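You operate a simulated robot arm through the tools that you are given. There is no shell and no other tool.

You are at the controls of a simulated robot arm. One attempt, no reset.

TASK
Smooth the clamped foil, then lay it in the foil tray.
Fine: rub the creases out with the smoother and put it back; free the clamp after smoothing. Set down upright: smoother. What is to be rubbed or washed off counts as gone when no trace of it is left.

Only the result counts: the job must be done as asked and must still hold three seconds after the hand-in. Knocking over, shifting, dropping, spilling or breaking anything else fails it.

THE ROBOT
A 6-joint arm with a two-finger gripper, fixed in place. Base frame: the origin is on the floor under the middle of its stand, x ahead of it, y to its left, z up. Readings come in cm, rad, newtons and seconds.
It reaches about 94 cm from its shoulder. Its first joint turns from -2.897 to 2.897 rad. Payload 2.54 kg.
The TCP is the grasp point between the finger pads, 3 cm short of the fingertips. In the tool frame z runs along the fingers and y along their closing line. The gripper opens to 11.6 cm; its body begins 9.5 cm behind the TCP.
Orientation is that of the tool frame in the base frame, as a unit quaternion [w, x, y, z]. With the fingers straight down and closing along the base's y, the tool's x points along the base's -x, its y along +y and its z along -z.

THE INTERFACE
- The arm moves only by the tool send_rows. Its argument "commands" is text: rows parted by semicolons, each of 7 numbers parted by spaces: the shift along the tool's x, y, z in m, then the turn, a rotation vector about the tool's x, y, z in rad, then the gripper command, from -1 (fully open) to 1 (shut), values between in proportion. In form: tx ty tz wx wy wz gripper; .... A call has 1 to 20 rows; each row shifts and turns the commanded pose from where the row before left it, along the tool's axes as they then stand. Each row takes 0.2 s and may step no farther than 5 cm and 0.15 rad from the row before; otherwise, or with a gripper value out of range, the whole call is refused. A pose out of reach is approached as far as the arm can. The call stops where the force on the tool passes 40 N (or 10 N more than at its start, if that is more) or the arm is blocked; 0.2 s more then pass. The fingers move at their own pace (about 7.2 cm/s each) and stop on an object; they squeeze with about 42 N. The grip force told is the motor's: it shows also when the fingers shut on nothing. Time passes only in rows, and 0.2 s behind the last, so rows that do not move let the fingers close. It gives the time, the measured TCP pose, the force on the tool (base axes), the opening and the grip force at its end, in the units of the frame above (readings bear some noise), with the torque about the TCP (base axes, N m) and any sound that the robot's microphone picked up.
- Cameras (640 x 400 px; columns grow to the right, rows downward): "scene" is fixed at [22.19, -65.09, 157.04]; the picture's right is [0.79, -0.61, 0.00], its down [-0.26, -0.34, -0.90] and it looks along [0.55, 0.71, -0.43] (base axes); focal length 328 px, centre (320, 200). "wrist" rides on the gripper at [6.9, -1.5, -12.2] in the tool frame; the picture's right is [0.21, 0.98, 0.00], its down [-0.83, 0.18, -0.53] and it looks along [-0.52, 0.11, 0.85] (tool axes); focal length 251 px, centre (320, 200). There is no depth. A picture from a camera that has moved, and an enlarged one, comes with that camera's place and axes in the base frame and with its lens.
- camera(camera): a new picture of that camera. It takes no simulated time.
- enlarge(camera, box): a new picture of the part [left, top, right, bottom] of that camera's present view, enlarged. It takes no simulated time.
- sign_off(): hands the job in; it is judged then, once.

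Places have to be worked out from the pictures, the camera data and where the tool is seen. Open the gripper and draw the arm clear of the work before you hand the job in, unless the task says otherwise.

The tools are called after ">>>" by a JSON object that holds its "op" and its "data". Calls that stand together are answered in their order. send_rows: Moves the arm, as the interface text tells. Its arguments: {"type":"object","properties":{"commands":{"type":"string"}},"required":["commands"]} The other tools are called the same way: camera (camera) takes a picture; enlarge (camera, box) takes an enlarged picture of a part of a camera's view; sign_off () hands the job in.

At the start:

```text
clock: 0.0
position: [43.28, 14.81, 129.74]
ee_rot: [0.001, 0.0, 1.0, 0.001]
force: [-0.7, 0.7, 0.2]
torque: [-0.05, 0.02, -0.02]
finger_gap: 11.6
gripper_force: 0.1
```

scene: 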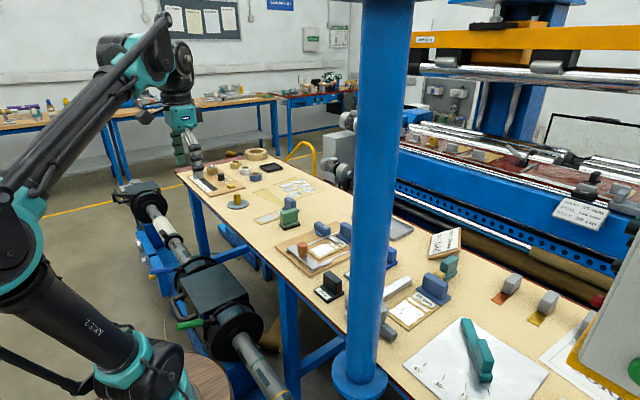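
wrist: 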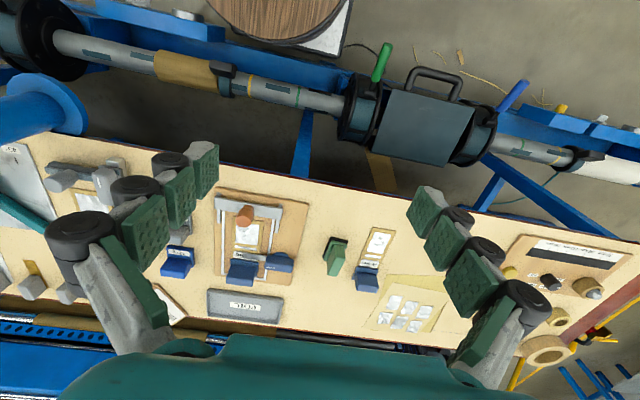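

I'll start by looking closely at the bench from both cameras to identify the foil, smoother, clamp and tray.

>>> {"op": "enlarge", "data": {"camera": "scene", "box": [160, 130, 360, 255]}}

>>> {"op": "enlarge", "data": {"camera": "scene", "box": [260, 200, 420, 300]}}

>>> {"op": "enlarge", "data": {"camera": "scene", "box": [340, 220, 640, 400]}}

>>> {"op": "enlarge", "data": {"camera": "wrist", "box": [140, 160, 440, 347]}}

>>> {"op": "enlarge", "data": {"camera": "wrist", "box": [0, 120, 240, 320]}}

```text
3.20 times, centred on (260, 192) of scene
camera zoom: at [22.19, -65.09, 157.04], right [0.79, -0.61, 0.0], down [-0.26, -0.34, -0.9], along [0.55, 0.71, -0.43], focal length 1048 px, centre (512, 224)
```

zoom: 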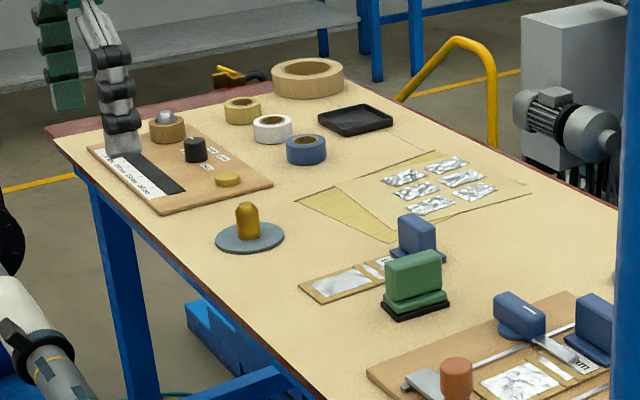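

```text
4.00 times, centred on (340, 250) of scene
camera zoom: at [22.19, -65.09, 157.04], right [0.79, -0.61, 0.0], down [-0.26, -0.34, -0.9], along [0.55, 0.71, -0.43], focal length 1310 px, centre (240, 0)
```

zoom: 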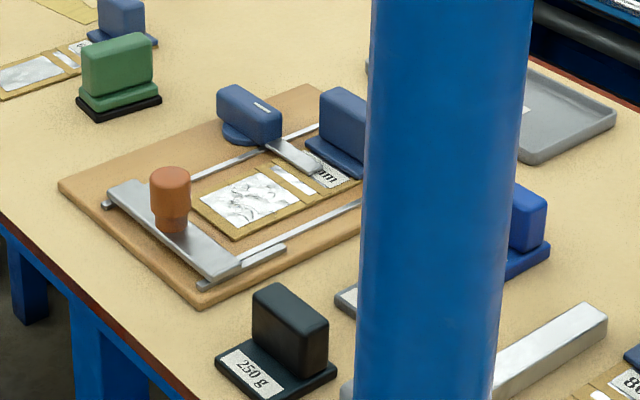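

```text
2.13 times, centred on (490, 310) of scene
camera zoom: at [22.19, -65.09, 157.04], right [0.79, -0.61, 0.0], down [-0.26, -0.34, -0.9], along [0.55, 0.71, -0.43], focal length 699 px, centre (-43, -35)
```

zoom: 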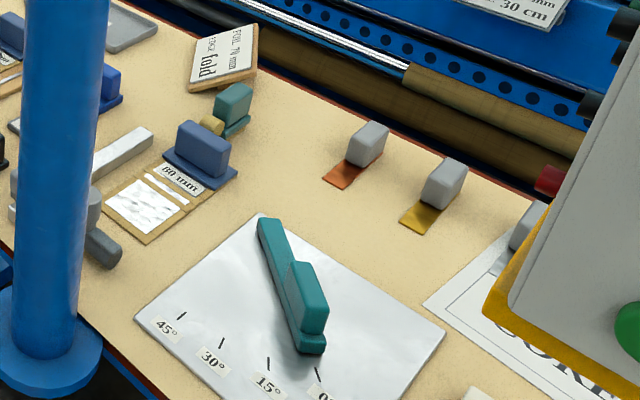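

```text
2.13 times, centred on (290, 254) of wrist
camera zoom: at [36.47, 13.4, 141.8], right [-0.21, 0.98, 0.0], down [0.82, 0.18, 0.54], along [0.52, 0.12, -0.84], focal length 536 px, centre (384, 86)
```

zoom: 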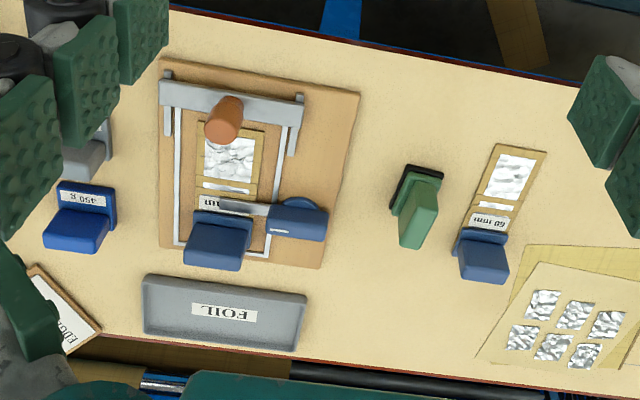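

```text
2.00 times, centred on (120, 220) of wrist
camera zoom: at [36.47, 13.4, 141.8], right [-0.21, 0.98, 0.0], down [0.82, 0.18, 0.54], along [0.52, 0.12, -0.84], focal length 503 px, centre (720, 160)
```

zoom: 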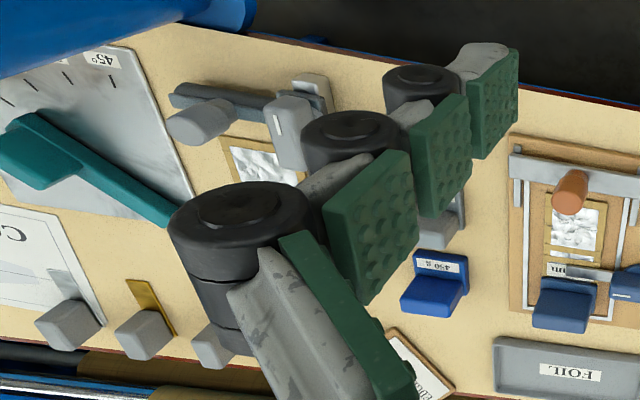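

The board with rails, a clamp lever and a foil card lies around x≈66–92, y≈−2–17; the table is at z≈96. I'll move the hand nearer, staying high, for a clearer view.

>>> {"op": "send_rows", "data": {"commands": "-0.03 -0.012 0 0 0 0 -1;-0.03 -0.012 0 0 0 0 -1;-0.03 -0.012 0 0 0 0 -1;-0.03 -0.012 0 0 0 0 -1;-0.03 -0.012 0 0 0 0 -1;0 0 0 0 0 0 -1;0 0 0 0 0 0 -1"}}

>>> {"op": "camera", "data": {"camera": "wrist"}}

>>> {"op": "camera", "data": {"camera": "scene"}}

```text
clock: 1.6
position: [58.37, 8.84, 129.56]
ee_rot: [0.001, 0.0, 1.0, 0.001]
force: [-0.9, -0.6, -0.1]
torque: [0.0, 0.0, 0.0]
finger_gap: 11.62
gripper_force: 0.0
```

```text
taken
camera wrist: at [51.49, 7.29, 141.81], right [-0.21, 0.98, 0.0], down [0.82, 0.18, 0.54], along [0.52, 0.12, -0.84], focal length 251 px, centre (320, 200)
```

wrist: 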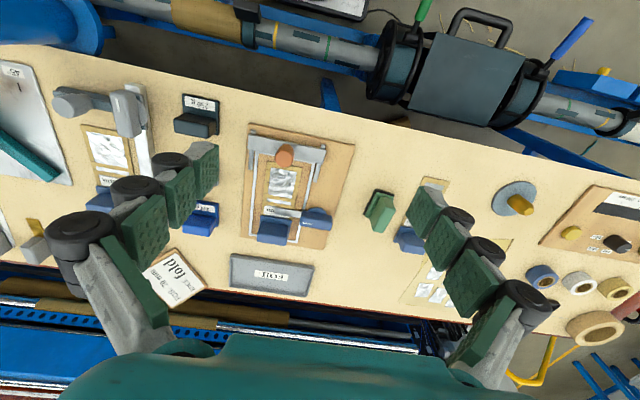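

```text
taken
```

scene: 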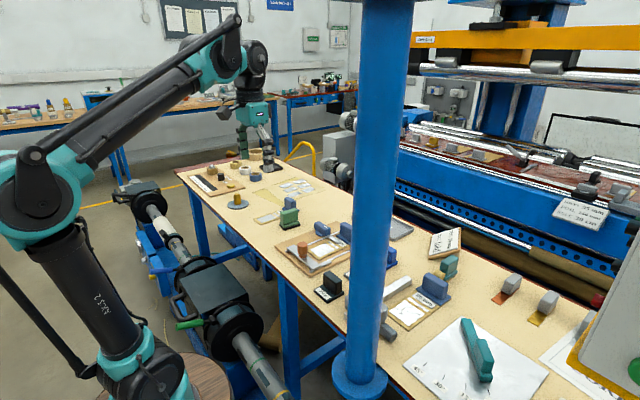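

Closer view now; I'll enlarge the board area to identify parts precisely and triangulate.

>>> {"op": "enlarge", "data": {"camera": "wrist", "box": [220, 110, 420, 235]}}

>>> {"op": "enlarge", "data": {"camera": "wrist", "box": [200, 200, 400, 310]}}

>>> {"op": "enlarge", "data": {"camera": "scene", "box": [265, 205, 365, 285]}}

```text
3.20 times, centred on (320, 172) of wrist
camera zoom: at [51.49, 7.29, 141.81], right [-0.21, 0.98, 0.0], down [0.82, 0.18, 0.54], along [0.52, 0.12, -0.84], focal length 805 px, centre (320, 288)
```

zoom: 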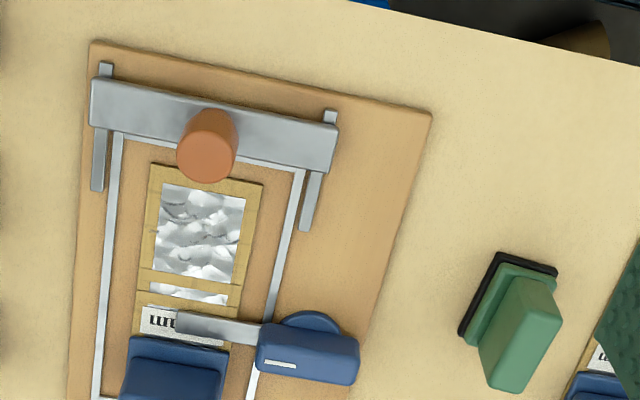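

```text
3.20 times, centred on (300, 255) of wrist
camera zoom: at [51.49, 7.29, 141.81], right [-0.21, 0.98, 0.0], down [0.82, 0.18, 0.54], along [0.52, 0.12, -0.84], focal length 805 px, centre (384, 24)
```

zoom: 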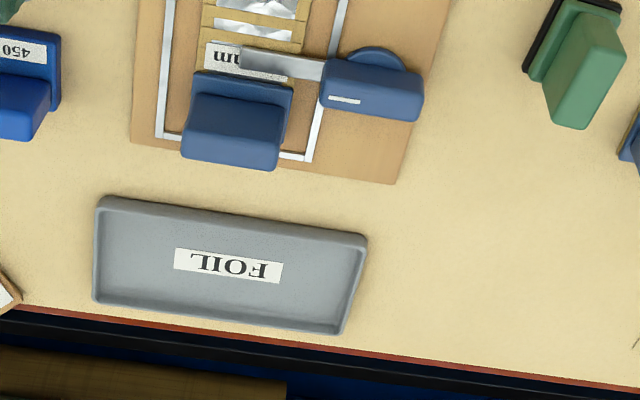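

```text
5.00 times, centred on (315, 245) of scene
camera zoom: at [22.19, -65.09, 157.04], right [0.79, -0.61, 0.0], down [-0.26, -0.34, -0.9], along [0.55, 0.71, -0.43], focal length 1637 px, centre (345, -25)
```

zoom: 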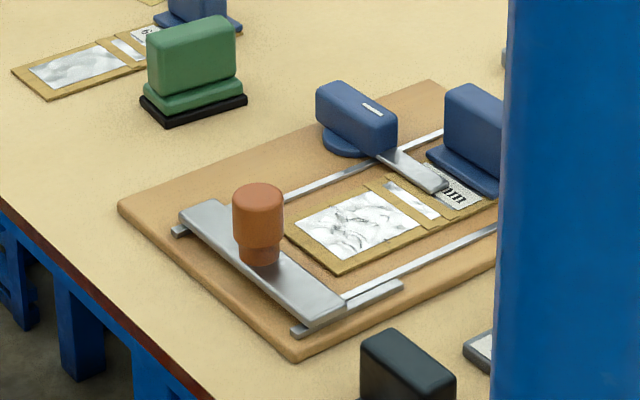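

Table top is near z≈95, with the board x≈66.5–92, y≈−2.5–17.7. I'll enlarge the sign, the green block and the knobbed bar before deciding which item is the smoother.

>>> {"op": "enlarge", "data": {"camera": "scene", "box": [415, 215, 475, 285]}}

>>> {"op": "enlarge", "data": {"camera": "scene", "box": [240, 190, 310, 240]}}

>>> {"op": "enlarge", "data": {"camera": "wrist", "box": [130, 240, 220, 310]}}

>>> {"op": "enlarge", "data": {"camera": "wrist", "box": [350, 170, 450, 250]}}

>>> {"op": "enlarge", "data": {"camera": "wrist", "box": [240, 120, 340, 190]}}

>>> {"op": "enlarge", "data": {"camera": "wrist", "box": [0, 60, 240, 220]}}

```text
5.71 times, centred on (445, 250) of scene
camera zoom: at [22.19, -65.09, 157.04], right [0.79, -0.61, 0.0], down [-0.26, -0.34, -0.9], along [0.55, 0.71, -0.43], focal length 1871 px, centre (-394, -86)
```

zoom: 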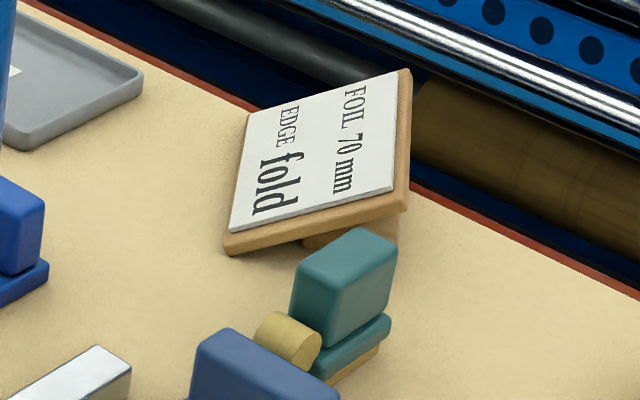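

```text
8.00 times, centred on (275, 215) of scene
camera zoom: at [22.19, -65.09, 157.04], right [0.79, -0.61, 0.0], down [-0.26, -0.34, -0.9], along [0.55, 0.71, -0.43], focal length 2620 px, centre (680, 80)
```

zoom: 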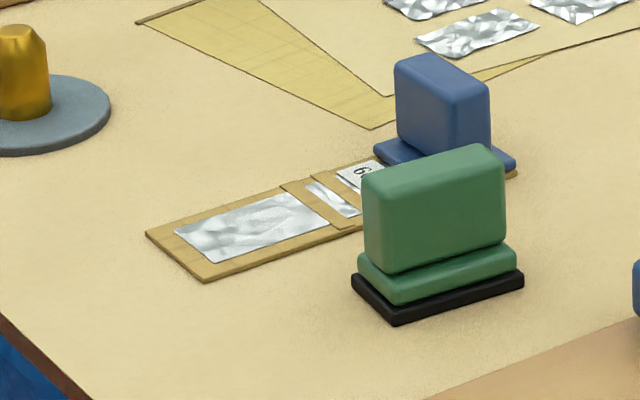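

```text
5.71 times, centred on (175, 275) of wrist
camera zoom: at [51.49, 7.29, 141.81], right [-0.21, 0.98, 0.0], down [0.82, 0.18, 0.54], along [0.52, 0.12, -0.84], focal length 1437 px, centre (1149, -229)
```

zoom: 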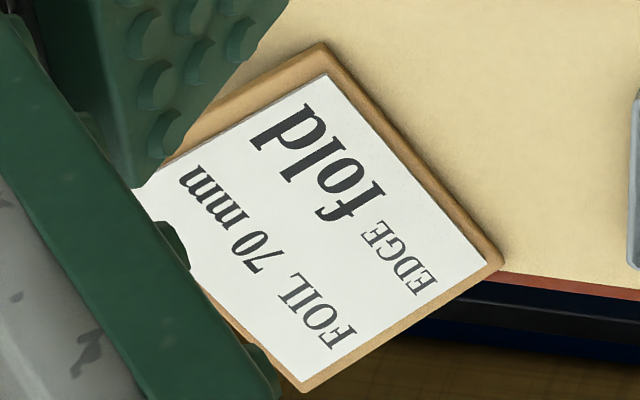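

```text
5.00 times, centred on (400, 210) of wrist
camera zoom: at [51.49, 7.29, 141.81], right [-0.21, 0.98, 0.0], down [0.82, 0.18, 0.54], along [0.52, 0.12, -0.84], focal length 1257 px, centre (-80, 150)
```

zoom: 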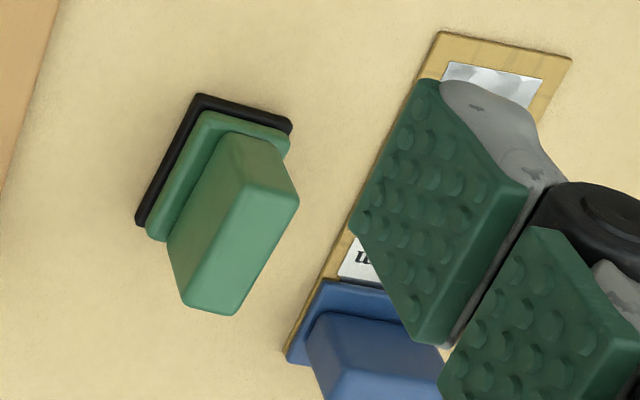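

```text
5.71 times, centred on (290, 155) of wrist
camera zoom: at [51.49, 7.29, 141.81], right [-0.21, 0.98, 0.0], down [0.82, 0.18, 0.54], along [0.52, 0.12, -0.84], focal length 1437 px, centre (491, 457)
```

zoom: 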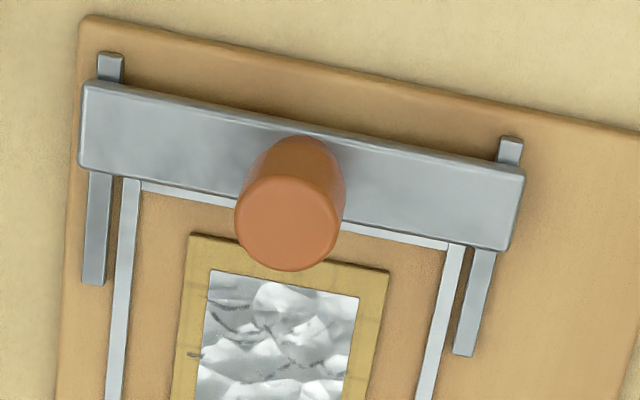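

```text
2.50 times, centred on (120, 140) of wrist
camera zoom: at [51.49, 7.29, 141.81], right [-0.21, 0.98, 0.0], down [0.82, 0.18, 0.54], along [0.52, 0.12, -0.84], focal length 629 px, centre (820, 350)
```

zoom: 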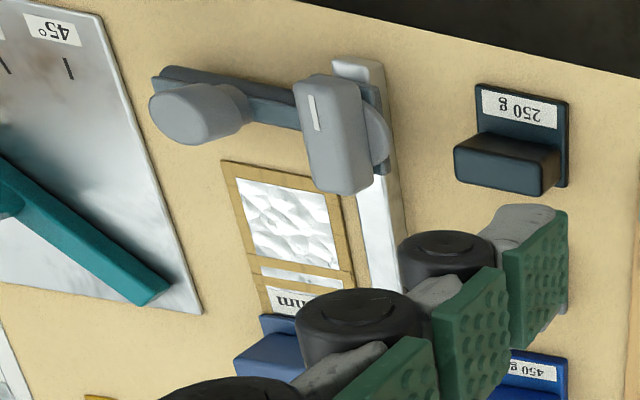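

The board carries the clamped foil, a clamp lever with a metal arm, and a knobbed bar on runners; the green block with a black sole stands separately. I'll take a lower, tilted view to see undersides and decide which is the smoother.

>>> {"op": "send_rows", "data": {"commands": "0 -0.006 0.035 0 -0.1 0 -1;0 -0.006 0.035 0 -0.1 0 -1;0 -0.006 0.035 0 -0.1 0 -1;0 -0.006 0.03 0 -0.1 0 -1;0 -0.006 0.02 0 -0.1 0 -1;0.03 0 0.02 0 -0.1 0 -1;0.03 0 0.02 0 0 0 -1;0 0 0 0 0 0 -1;0 0 0 0 0 0 -1"}}

>>> {"op": "camera", "data": {"camera": "wrist"}}

```text
clock: 3.6
position: [58.05, 5.89, 107.94]
ee_rot: [0.297, 0.0, 0.955, 0.0]
force: [-0.4, 0.6, -0.5]
torque: [0.0, 0.03, 0.0]
finger_gap: 11.58
gripper_force: 0.0
```

```text
taken
camera wrist: at [45.47, 4.44, 114.01], right [-0.18, 0.98, -0.12], down [0.38, 0.18, 0.91], along [0.91, 0.11, -0.4], focal length 251 px, centre (320, 200)
```

wrist: 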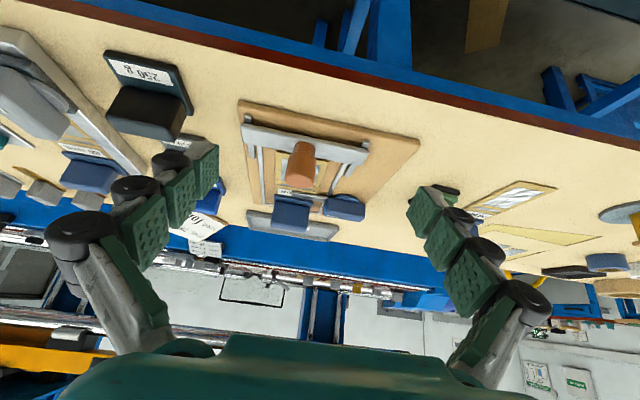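

The picture is upside-down (image down = world up). I'll enlarge the bar and the green block here.

>>> {"op": "enlarge", "data": {"camera": "wrist", "box": [225, 90, 435, 245]}}

>>> {"op": "enlarge", "data": {"camera": "wrist", "box": [0, 20, 250, 200]}}

>>> {"op": "enlarge", "data": {"camera": "wrist", "box": [400, 140, 640, 320]}}

```text
2.58 times, centred on (330, 168) of wrist
camera zoom: at [45.47, 4.44, 114.01], right [-0.18, 0.98, -0.12], down [0.38, 0.18, 0.91], along [0.91, 0.11, -0.4], focal length 649 px, centre (294, 284)
```

zoom: 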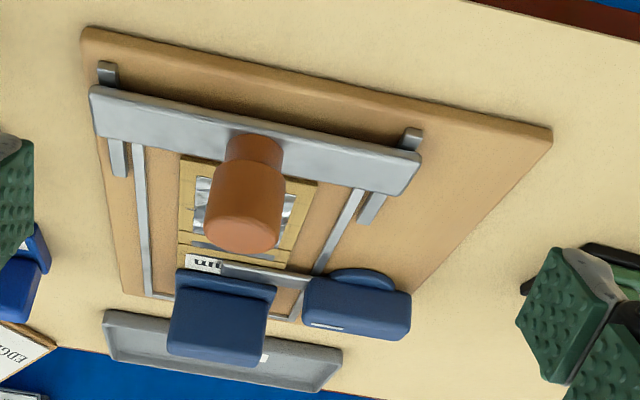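

```text
2.22 times, centred on (125, 110) of wrist
camera zoom: at [45.47, 4.44, 114.01], right [-0.18, 0.98, -0.12], down [0.38, 0.18, 0.91], along [0.91, 0.11, -0.4], focal length 559 px, centre (753, 400)
```

zoom: 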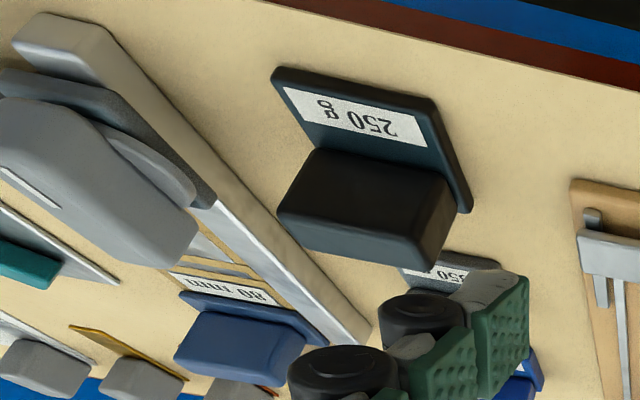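

```text
2.22 times, centred on (520, 230) of wrist
camera zoom: at [45.47, 4.44, 114.01], right [-0.18, 0.98, -0.12], down [0.38, 0.18, 0.91], along [0.91, 0.11, -0.4], focal length 559 px, centre (-124, 133)
```

zoom: 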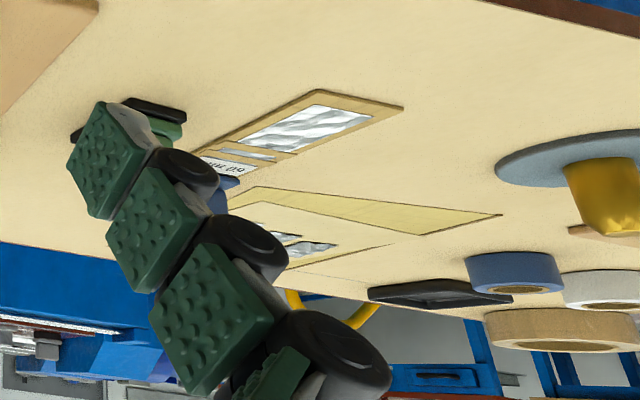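

The bar seems to ride on runners with a shadow gap below. I'll take one more, almost horizontal look under the bar and at the green block's sole to be sure which one touches the foil.

>>> {"op": "send_rows", "data": {"commands": "0.024 0 0.026 0 0 0 -1;0.024 0 0.026 0 0 0 -1;0 0 0 0 -0.15 0 -1;0 0 0 0 -0.15 0 -1;0 0 0 0 0 0 -1;0 0 0 0 0 0 -1"}}

>>> {"op": "camera", "data": {"camera": "wrist"}}

>>> {"op": "enlarge", "data": {"camera": "wrist", "box": [220, 120, 420, 245]}}

```text
clock: 5.0
position: [56.92, 5.89, 100.9]
ee_rot: [0.436, 0.001, 0.9, 0.0]
force: [0.3, 0.3, -0.7]
torque: [0.04, -0.01, 0.02]
finger_gap: 11.61
gripper_force: 0.1
```

```text
taken
camera wrist: at [43.24, 4.46, 103.08], right [-0.13, 0.98, -0.17], down [0.09, 0.18, 0.98], along [0.99, 0.11, -0.11], focal length 251 px, centre (320, 200)
```

wrist: 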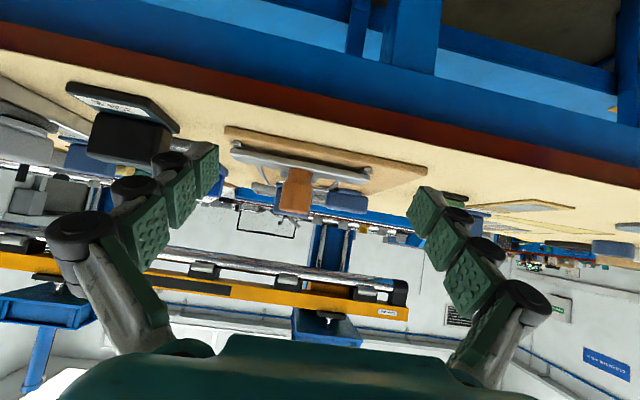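

```text
3.20 times, centred on (320, 182) of wrist
camera zoom: at [43.24, 4.46, 103.08], right [-0.13, 0.98, -0.17], down [0.09, 0.18, 0.98], along [0.99, 0.11, -0.11], focal length 805 px, centre (320, 256)
```

zoom: 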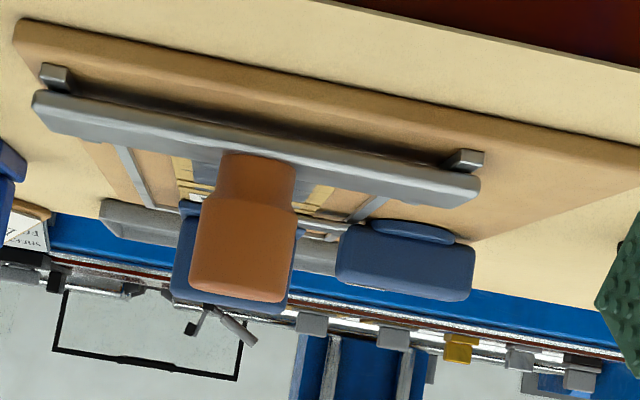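

There is a clear gap under the knobbed bar (it rides on ~0.7 cm runners), so it looks like a different fixture (edge folder), while the green block with a black sole looks like a rubbing block. I'll go back up and inspect the other candidate blocks on the right before choosing.

>>> {"op": "send_rows", "data": {"commands": "0.03 0 -0.04 0 0.1 0 -1;0 0 -0.045 0 0.15 0 -1;0 0 -0.045 0 0.15 0 -1;0 -0.03 -0.045 0 0.15 0 -1;0 -0.04 -0.045 0 0.15 0 -1;0 -0.045 -0.02 0 0.15 0 -1;0 -0.045 0 0 0.05 0 -1;-0.03 -0.045 0 0 0 0 -1;-0.03 -0.045 0 0 0 0 -1;-0.03 -0.045 0 0 0 0 -1;-0.03 0 0 0 0 0 -1;0 0 0 0 0 0 -1;0 0 0 0 0 0 -1"}}

>>> {"op": "camera", "data": {"camera": "wrist"}}

```text
refused: row 4 steps farther than a row can; nothing moved
```

```text
taken
camera wrist: at [43.24, 4.46, 103.08], right [-0.13, 0.98, -0.17], down [0.09, 0.18, 0.98], along [0.99, 0.11, -0.11], focal length 251 px, centre (320, 200)
```

wrist: 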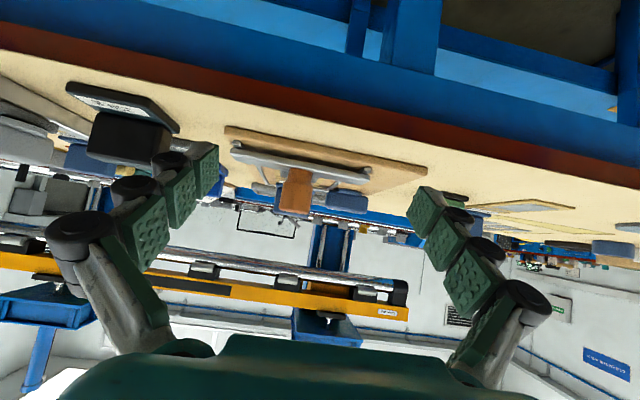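

One row was too long; I resend with smaller steps to back out, raise and re-level the hand, then go right.

>>> {"op": "send_rows", "data": {"commands": "0 0 -0.04 0 0.1 0 -1;0 0 -0.045 0 0.15 0 -1;0 0 -0.045 0 0.15 0 -1;0 0 -0.045 0 0.15 0 -1;0 -0.03 -0.035 0 0.15 0 -1;0 -0.045 0 0 0.15 0 -1;0 -0.045 0 0 0.05 0 -1;-0.04 -0.03 0 0 0 0 -1;-0.04 -0.03 0 0 0 0 -1;-0.04 -0.03 0 0 0 0 -1;-0.04 -0.03 0 0 0 0 -1;-0.04 0 0 0 0 0 -1;0 0 0 0 0 0 -1;0 0 0 0 0 0 -1"}}

>>> {"op": "camera", "data": {"camera": "wrist"}}

```text
clock: 8.0
position: [64.77, -18.2, 117.24]
ee_rot: [0.001, 0.001, 1.0, 0.001]
force: [0.4, 0.3, -0.3]
torque: [-0.01, 0.0, 0.01]
finger_gap: 11.59
gripper_force: 0.1
```

```text
taken
camera wrist: at [57.8, -19.55, 129.51], right [-0.21, 0.98, 0.0], down [0.82, 0.18, 0.54], along [0.52, 0.12, -0.84], focal length 251 px, centre (320, 200)
```

wrist: 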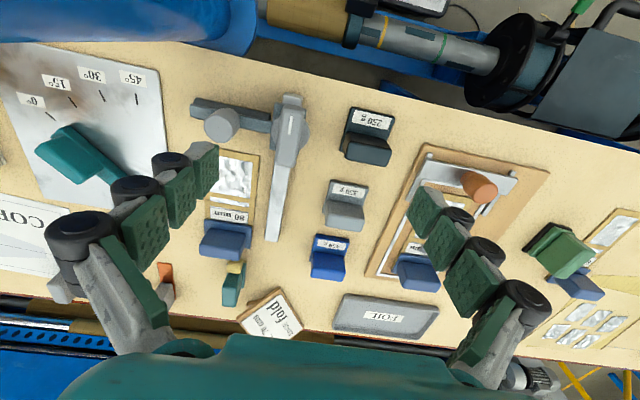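

>>> {"op": "enlarge", "data": {"camera": "wrist", "box": [180, 90, 420, 240]}}

>>> {"op": "enlarge", "data": {"camera": "wrist", "box": [200, 235, 300, 310]}}

>>> {"op": "enlarge", "data": {"camera": "wrist", "box": [510, 200, 640, 300]}}

>>> {"op": "enlarge", "data": {"camera": "wrist", "box": [370, 130, 560, 280]}}

```text
2.67 times, centred on (300, 165) of wrist
camera zoom: at [57.8, -19.55, 129.51], right [-0.21, 0.98, 0.0], down [0.82, 0.18, 0.54], along [0.52, 0.12, -0.84], focal length 670 px, centre (373, 293)
```

zoom: 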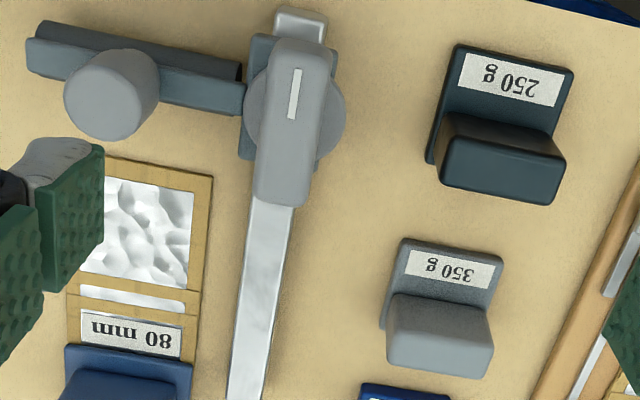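

```text
5.33 times, centred on (250, 272) of wrist
camera zoom: at [57.8, -19.55, 129.51], right [-0.21, 0.98, 0.0], down [0.82, 0.18, 0.54], along [0.52, 0.12, -0.84], focal length 1341 px, centre (693, -187)
```

zoom: 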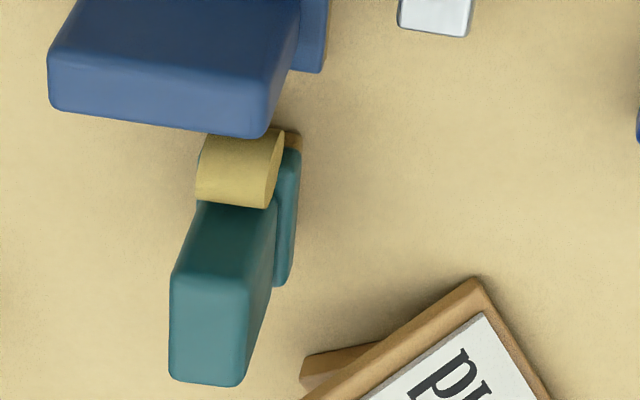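

```text
4.00 times, centred on (575, 250) of wrist
camera zoom: at [57.8, -19.55, 129.51], right [-0.21, 0.98, 0.0], down [0.82, 0.18, 0.54], along [0.52, 0.12, -0.84], focal length 1006 px, centre (-700, 0)
```

zoom: 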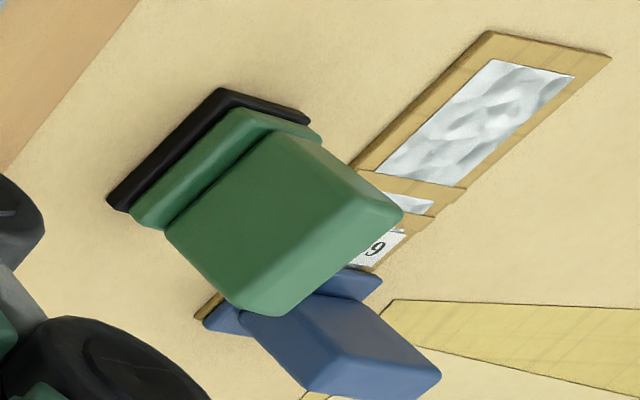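

```text
2.67 times, centred on (465, 205) of wrist
camera zoom: at [57.8, -19.55, 129.51], right [-0.21, 0.98, 0.0], down [0.82, 0.18, 0.54], along [0.52, 0.12, -0.84], focal length 670 px, centre (-67, 187)
```

zoom: 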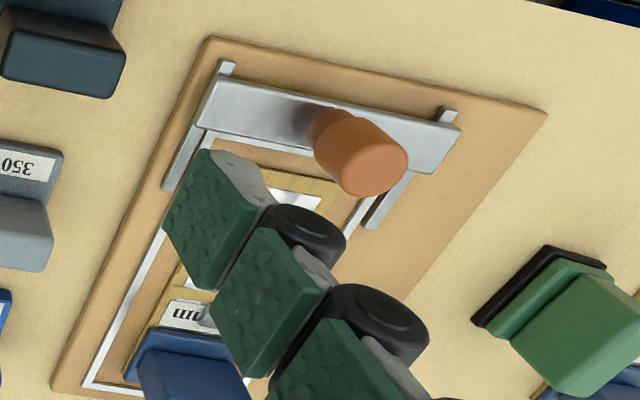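

Findings: tape dispenser, trimmer, weights and folder are other fixtures; the green block with the black sole is the smoother (sole about 4.4×7.1 cm at x 75–82, y 24.5–29.5). I'll move above it to measure its handle for the grasp.

>>> {"op": "send_rows", "data": {"commands": "0.02 0.045 0 0 0 0 -1;0.02 0.045 0 0 0 0 -1;0.02 0.045 0 0 0 0 -1;0 0.045 0 0 0 0 -1;0 0.045 0 0 0 0 -1;0 0.045 0 0 0 0 -1;0 0.045 0 0 0 0 -1;0 0.045 0 0 0 0 -1;0 0.045 0 0 0 0 -1;0 0.04 0 0 0 0 -1;0 0 0 0 0 0 -1;0 0 0 0 0 0 -1"}}

>>> {"op": "camera", "data": {"camera": "wrist"}}

>>> {"op": "enlarge", "data": {"camera": "wrist", "box": [230, 80, 430, 240]}}

```text
clock: 10.6
position: [58.53, 26.5, 117.65]
ee_rot: [0.001, 0.0, 1.0, 0.001]
force: [0.0, -0.1, -0.3]
torque: [-0.02, -0.01, 0.0]
finger_gap: 11.59
gripper_force: 0.0
```

```text
taken
camera wrist: at [51.75, 25.02, 129.73], right [-0.21, 0.98, 0.0], down [0.82, 0.18, 0.54], along [0.52, 0.12, -0.84], focal length 251 px, centre (320, 200)
```

wrist: 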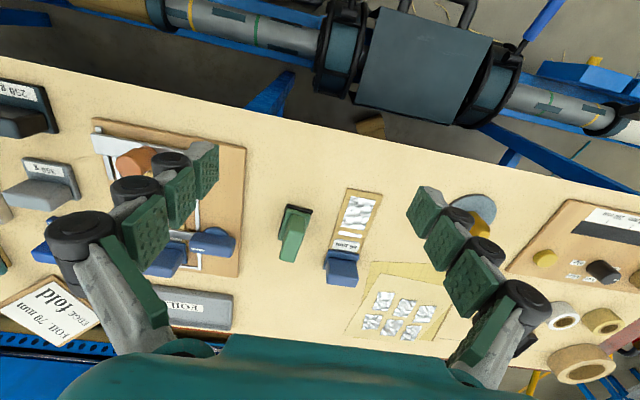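

```text
2.50 times, centred on (330, 160) of wrist
camera zoom: at [51.75, 25.02, 129.73], right [-0.21, 0.98, 0.0], down [0.82, 0.18, 0.54], along [0.52, 0.12, -0.84], focal length 629 px, centre (295, 300)
```

zoom: 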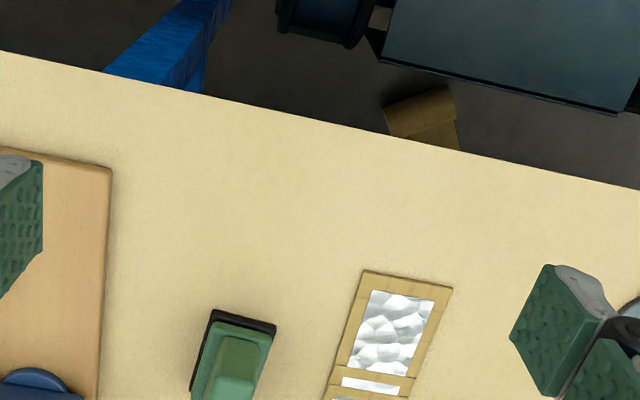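

>>> {"op": "enlarge", "data": {"camera": "wrist", "box": [260, 190, 340, 280]}}

>>> {"op": "enlarge", "data": {"camera": "scene", "box": [270, 195, 310, 240]}}

```text
4.44 times, centred on (300, 235) of wrist
camera zoom: at [51.75, 25.02, 129.73], right [-0.21, 0.98, 0.0], down [0.82, 0.18, 0.54], along [0.52, 0.12, -0.84], focal length 1118 px, centre (409, 44)
```

zoom: 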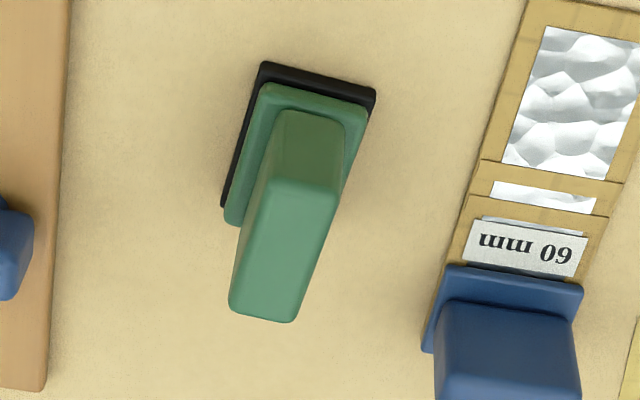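

```text
8.89 times, centred on (290, 218) of scene
camera zoom: at [22.19, -65.09, 157.04], right [0.79, -0.61, 0.0], down [-0.26, -0.34, -0.9], along [0.55, 0.71, -0.43], focal length 2911 px, centre (587, 44)
```

zoom: 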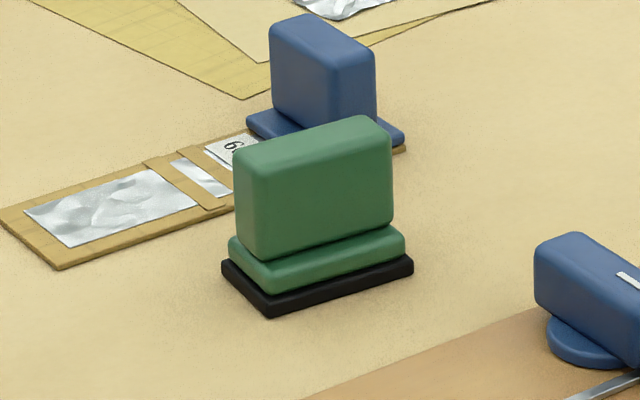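

Triangulation gives the smoother's handle centre at ≈(78.8, 26.6), top at z≈101.1, yaw ≈ −4.3°, about 2.4 cm thick, flange top ≈ 96.7. I move above it, align yaw and descend part way, then check.

>>> {"op": "send_rows", "data": {"commands": "-0.04 0 0 0 0 0 -1;-0.04 0 0 0 0 0 -1;-0.04 0 0 0 0 0 -1;-0.04 0 0 0 0 0 -1;-0.043 0.001 0 0 0 0 -1;0 0 0.03 0 0 0.075 -1;0 0 0.03 0 0 0 -1;0 0 0.03 0 0 0 -1;0 0 0.02 0 0 0 -1;0 0 0 0 0 0 -1;0 0 0 0 0 0 -1"}}

>>> {"op": "camera", "data": {"camera": "wrist"}}

>>> {"op": "enlarge", "data": {"camera": "scene", "box": [250, 160, 350, 240]}}

```text
clock: 13.0
position: [78.95, 26.63, 106.37]
ee_rot: [0.001, 0.039, 0.999, 0.0]
force: [0.5, 0.0, 0.4]
torque: [-0.03, 0.0, 0.01]
finger_gap: 11.59
gripper_force: 0.1
```

```text
taken
camera wrist: at [71.99, 25.55, 118.6], right [-0.14, 0.99, 0.0], down [0.84, 0.12, 0.54], along [0.53, 0.08, -0.84], focal length 251 px, centre (320, 200)
```

wrist: 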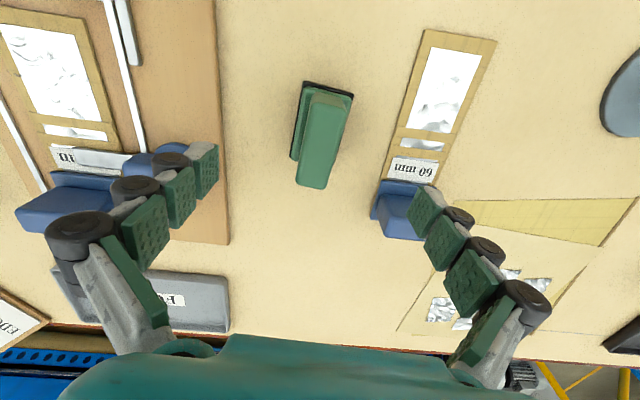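

```text
5.00 times, centred on (300, 200) of scene
camera zoom: at [22.19, -65.09, 157.04], right [0.79, -0.61, 0.0], down [-0.26, -0.34, -0.9], along [0.55, 0.71, -0.43], focal length 1637 px, centre (420, 200)
```

zoom: 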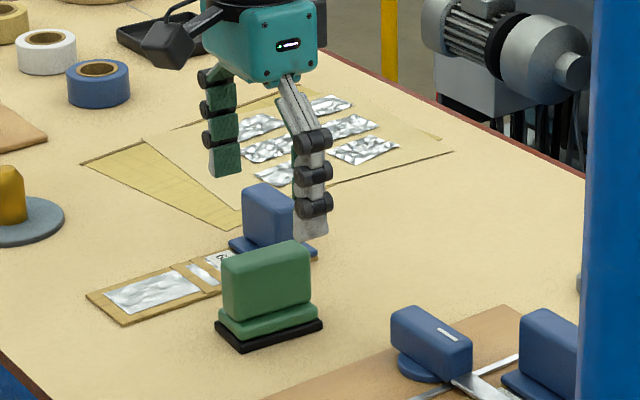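

The fingers straddle the handle. I'll enlarge the wrist view to check centring along x.

>>> {"op": "enlarge", "data": {"camera": "wrist", "box": [270, 60, 370, 210]}}

```text
2.67 times, centred on (320, 135) of wrist
camera zoom: at [71.99, 25.55, 118.6], right [-0.14, 0.99, 0.0], down [0.84, 0.12, 0.54], along [0.53, 0.08, -0.84], focal length 670 px, centre (320, 373)
```

zoom: 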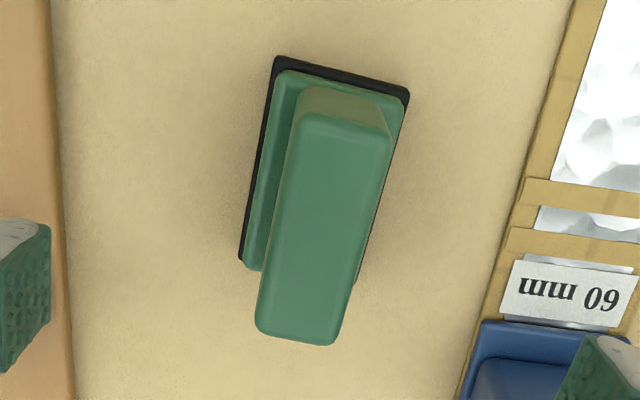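

Handle centre confirmed at (78.75, 26.55); the TCP is aligned. I descend to z≈100.4 (fingertips just above the flange) and close.

>>> {"op": "send_rows", "data": {"commands": "0.002 -0.001 0.02 0 0 0 -1;0 0 0.02 0 0 0 -1;0 0 0.019 0 0 0 -1;0 0 0 0 0 0 -1;0 0 0 0 0 0 1;0 0 0 0 0 0 1;0 0 0 0 0 0 1;0 0 0 0 0 0 1;0 0 0 0 0 0 1;0 0 0 0 0 0 1"}}

>>> {"op": "enlarge", "data": {"camera": "wrist", "box": [240, 60, 400, 210]}}

>>> {"op": "enlarge", "data": {"camera": "scene", "box": [250, 170, 330, 240]}}

```text
clock: 15.2
position: [78.77, 26.4, 100.55]
ee_rot: [0.0, 0.037, 0.999, 0.001]
force: [0.2, 0.4, 0.5]
torque: [-0.02, -0.1, 0.05]
finger_gap: 2.47
gripper_force: 42.1
```

```text
2.67 times, centred on (320, 135) of wrist
camera zoom: at [71.8, 25.41, 112.77], right [-0.14, 0.99, 0.0], down [0.84, 0.12, 0.54], along [0.53, 0.08, -0.84], focal length 670 px, centre (320, 373)
```

zoom: 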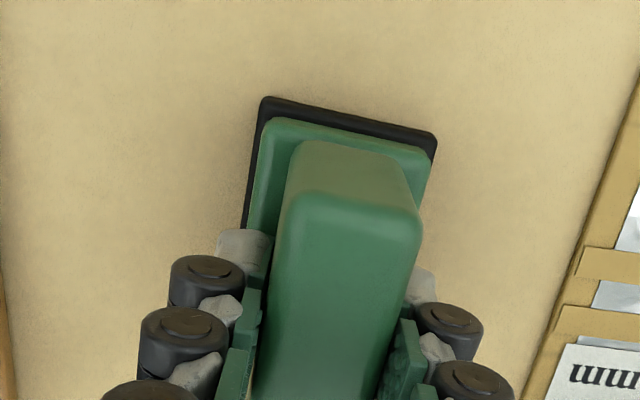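

```text
5.71 times, centred on (290, 205) of scene
camera zoom: at [22.19, -65.09, 157.04], right [0.79, -0.61, 0.0], down [-0.26, -0.34, -0.9], along [0.55, 0.71, -0.43], focal length 1871 px, centre (491, 171)
```

zoom: 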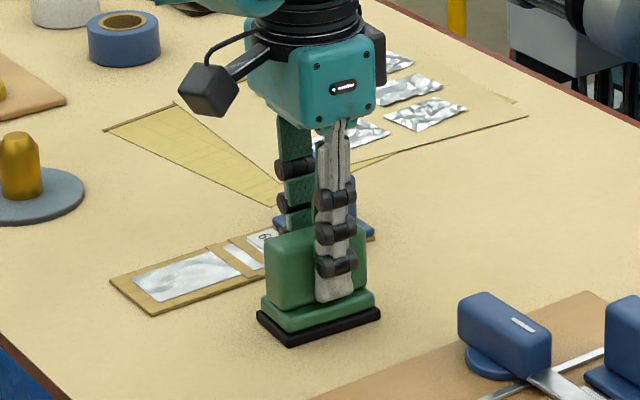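

Gripped the handle (2.47 cm, 42 N) at TCP (78.77, 26.40, 100.55) — I'll remember that as home. Lift straight up and check it comes with the hand.

>>> {"op": "send_rows", "data": {"commands": "0 0 -0.01 0 0 0 1;0 0 -0.02 0 0 0 1;0 0 -0.03 0 0 0 1;0 0 -0.03 0 0 0 1;0 0 -0.03 0 0 0 1;0 0 0 0 0 0 1;0 0 0 0 0 0 1"}}

>>> {"op": "camera", "data": {"camera": "wrist"}}

>>> {"op": "enlarge", "data": {"camera": "scene", "box": [250, 150, 370, 240]}}

```text
clock: 16.8
position: [78.54, 26.42, 112.58]
ee_rot: [0.001, 0.037, 0.999, 0.001]
force: [0.0, -0.9, -1.9]
torque: [-0.01, -0.01, 0.0]
finger_gap: 2.47
gripper_force: 41.9
```

```text
taken
camera wrist: at [71.75, 25.48, 124.8], right [-0.14, 0.99, 0.0], down [0.84, 0.12, 0.54], along [0.53, 0.08, -0.84], focal length 251 px, centre (320, 200)
```

wrist: 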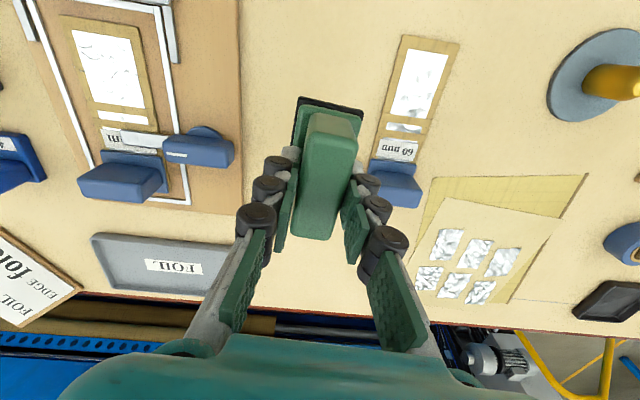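

```text
4.44 times, centred on (310, 195) of scene
camera zoom: at [22.19, -65.09, 157.04], right [0.79, -0.61, 0.0], down [-0.26, -0.34, -0.9], along [0.55, 0.71, -0.43], focal length 1455 px, centre (364, 222)
```

zoom: 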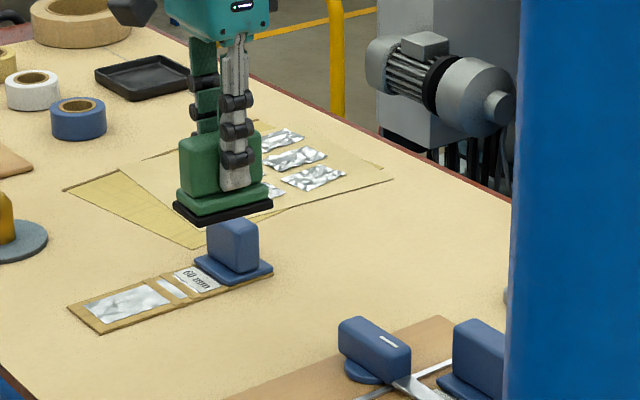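

The smoother came up whole with its black sole. From this height I enlarge the foil station to refine the foil's position and see the creases.

>>> {"op": "enlarge", "data": {"camera": "wrist", "box": [20, 0, 260, 220]}}

>>> {"op": "enlarge", "data": {"camera": "wrist", "box": [50, 10, 190, 150]}}

```text
1.82 times, centred on (140, 110) of wrist
camera zoom: at [71.75, 25.48, 124.8], right [-0.14, 0.99, 0.0], down [0.84, 0.12, 0.54], along [0.53, 0.08, -0.84], focal length 457 px, centre (647, 364)
```

zoom: 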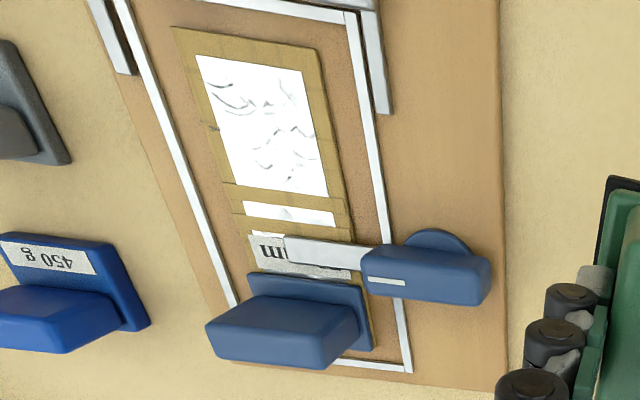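

```text
2.86 times, centred on (120, 80) of wrist
camera zoom: at [71.75, 25.48, 124.8], right [-0.14, 0.99, 0.0], down [0.84, 0.12, 0.54], along [0.53, 0.08, -0.84], focal length 718 px, centre (891, 543)
```

zoom: 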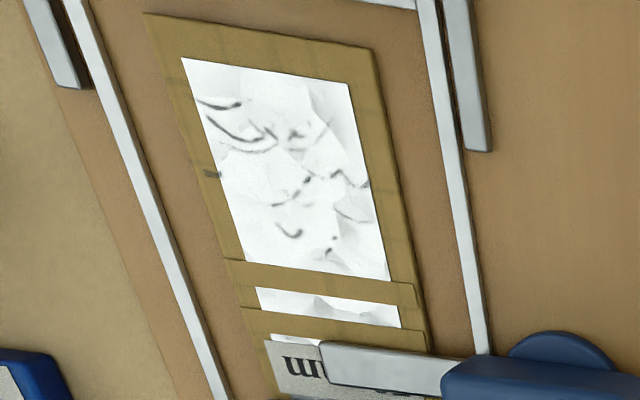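

Creases span about x 74.8–80, y 2.0–7.6 (one small mark on the −y border). I carry the smoother over the foil at height, yaw squared to the card.

>>> {"op": "send_rows", "data": {"commands": "0 0 0 0 0 -0.075 1;0.0025 -0.0424 0 0 0 0 1;0.0025 -0.0424 0 0 0 0 1;0.0025 -0.0424 0 0 0 0 1;0.0025 -0.0424 0 0 0 0 1;0.0025 -0.0424 0 0 0 0 1;0 0 0 0 0 0 1;0 0 0.03 0 0 0 1;0 0 0.03 0 0 0 1;0 0 0 0 0 0 1;0 0 0 0 0 0 1"}}

>>> {"op": "camera", "data": {"camera": "wrist"}}

>>> {"op": "enlarge", "data": {"camera": "scene", "box": [265, 180, 385, 285]}}

```text
clock: 19.2
position: [77.4, 5.2, 106.58]
ee_rot: [0.001, 0.001, 1.0, 0.001]
force: [-0.7, -0.3, -1.4]
torque: [0.02, 0.02, 0.02]
finger_gap: 2.47
gripper_force: 41.8
```

```text
taken
camera wrist: at [70.53, 3.7, 118.66], right [-0.21, 0.98, 0.0], down [0.82, 0.18, 0.54], along [0.52, 0.12, -0.84], focal length 251 px, centre (320, 200)
```

wrist: 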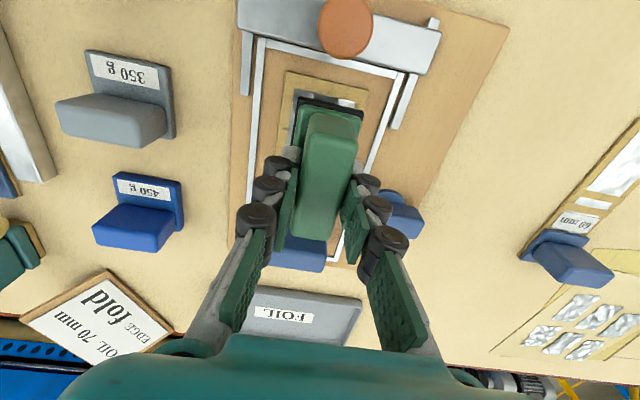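

```text
3.81 times, centred on (325, 232) of scene
camera zoom: at [22.19, -65.09, 157.04], right [0.79, -0.61, 0.0], down [-0.26, -0.34, -0.9], along [0.55, 0.71, -0.43], focal length 1248 px, centre (301, 76)
```

zoom: 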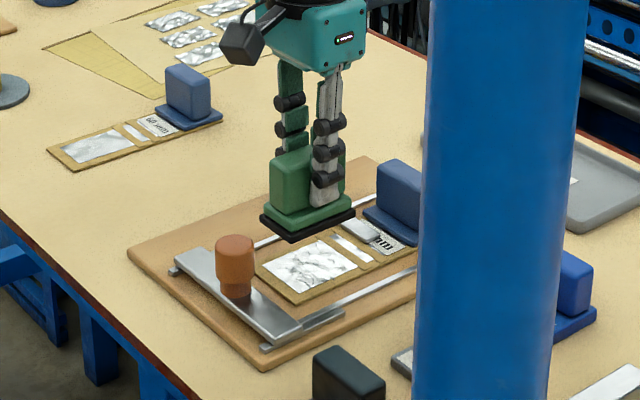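

Smoother hangs over the foil at (77.4, 5.2). I lower gently to z≈102.6, then in small steps feeling for contact.

>>> {"op": "send_rows", "data": {"commands": "0 0 0.02 0 0 0 1;0 0 0.018 0 0 0 1;0 0 0.002 0 0 0 1;0 0 0 0 0 0 1;0 0 0 0 0 0 1"}}

>>> {"op": "send_rows", "data": {"commands": "0 0 0.003 0 0 0 1;0 0 0 0 0 0 1;0 0 0 0 0 0 1"}}

>>> {"op": "send_rows", "data": {"commands": "0 0 0.003 0 0 0 1;0 0 0 0 0 0 1;0 0 0 0 0 0 1"}}

```text
clock: 20.4
position: [77.4, 5.33, 102.62]
ee_rot: [0.001, -0.001, 1.0, 0.001]
force: [-0.1, 0.3, -1.3]
torque: [0.02, 0.01, -0.01]
finger_gap: 2.48
gripper_force: 42.0
```

```text
clock: 21.2
position: [77.41, 5.15, 102.42]
ee_rot: [0.002, 0.0, 1.0, 0.001]
force: [1.5, 0.0, -1.4]
torque: [0.02, -0.01, 0.04]
finger_gap: 2.51
gripper_force: 42.3
```

```text
clock: 22.0
position: [77.38, 5.26, 102.05]
ee_rot: [0.002, 0.001, 1.0, 0.001]
force: [1.7, 1.0, 6.1]
torque: [0.01, -0.03, 0.02]
finger_gap: 2.48
gripper_force: 41.8
```

Contact felt: about 6–7 N up at z≈102.05. I rub with slow strokes across y (3.1–7.3), then look at the foil.

>>> {"op": "send_rows", "data": {"commands": "0 -0.005 0 0 0 0 1;0 -0.008 0 0 0 0 1;0 -0.008 0 0 0 0 1;0 0 0 0 0 0 1;0 0.008 0 0 0 0 1;0 0.008 0 0 0 0 1;0 0.008 0 0 0 0 1;0 0.008 0 0 0 0 1;0 0.008 0 0 0 0 1;0 0 0 0 0 0 1;0 -0.008 0 0 0 0 1;0 -0.008 0 0 0 0 1;0 -0.003 0 0 0 0 1;0 0 0 0 0 0 1"}}

>>> {"op": "enlarge", "data": {"camera": "wrist", "box": [240, 40, 440, 220]}}

>>> {"op": "enlarge", "data": {"camera": "scene", "box": [275, 190, 365, 285]}}

```text
clock: 25.0
position: [77.42, 5.33, 102.06]
ee_rot: [0.001, 0.001, 1.0, 0.002]
force: [-1.0, 0.5, 0.5]
torque: [0.07, 0.01, -0.01]
finger_gap: 2.48
gripper_force: 42.4
```

```text
2.22 times, centred on (340, 130) of wrist
camera zoom: at [70.63, 3.74, 114.16], right [-0.21, 0.98, 0.0], down [0.82, 0.18, 0.54], along [0.52, 0.12, -0.84], focal length 559 px, centre (276, 356)
```

zoom: 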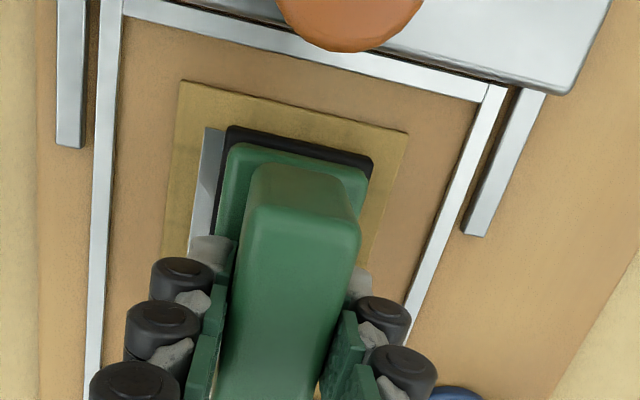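

```text
4.21 times, centred on (320, 238) of scene
camera zoom: at [22.19, -65.09, 157.04], right [0.79, -0.61, 0.0], down [-0.26, -0.34, -0.9], along [0.55, 0.71, -0.43], focal length 1379 px, centre (320, 42)
```

zoom: 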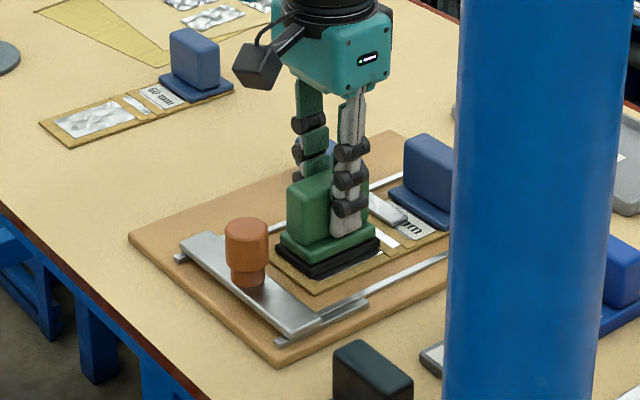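

The foil's exposed strip looks smooth but force fell to ~2 N. I press slightly more and make a fuller set of strokes, including small x shifts, then lift to inspect.

>>> {"op": "send_rows", "data": {"commands": "0 0 0.0015 0 0 0 1;0 0 0 0 0 0 1;0 0 0 0 0 0 1"}}

>>> {"op": "send_rows", "data": {"commands": "0 -0.008 0 0 0 0 1;0 -0.008 0 0 0 0 1;0 -0.007 0 0 0 0 1;0.006 0 0 0 0 0 1;0 0.008 0 0 0 0 1;0 0.008 0 0 0 0 1;0 0.008 0 0 0 0 1;0 0.008 0 0 0 0 1;0 0.008 0 0 0 0 1;0 0.004 0 0 0 0 1;-0.008 0 0 0 0 0 1;-0.006 0 0 0 0 0 1;0 -0.008 0 0 0 0 1;0 -0.008 0 0 0 0 1;0 -0.008 0 0 0 0 1;0 -0.008 0 0 0 0 1;0 -0.008 0 0 0 0 1;0 -0.004 0 0 0 0 1;0.008 0 0 0 0 0 1;0 0.008 0 0 0 0 1"}}

```text
clock: 25.8
position: [77.45, 5.21, 101.99]
ee_rot: [0.002, 0.0, 1.0, 0.002]
force: [5.6, 1.8, 32.2]
torque: [0.01, -0.19, -0.01]
finger_gap: 2.51
gripper_force: 41.7
```

```text
clock: 30.0
position: [77.38, 3.69, 102.03]
ee_rot: [0.0, 0.001, 1.0, -0.001]
force: [-1.7, -4.1, 7.2]
torque: [-0.32, 0.06, 0.01]
finger_gap: 2.48
gripper_force: 42.1
```

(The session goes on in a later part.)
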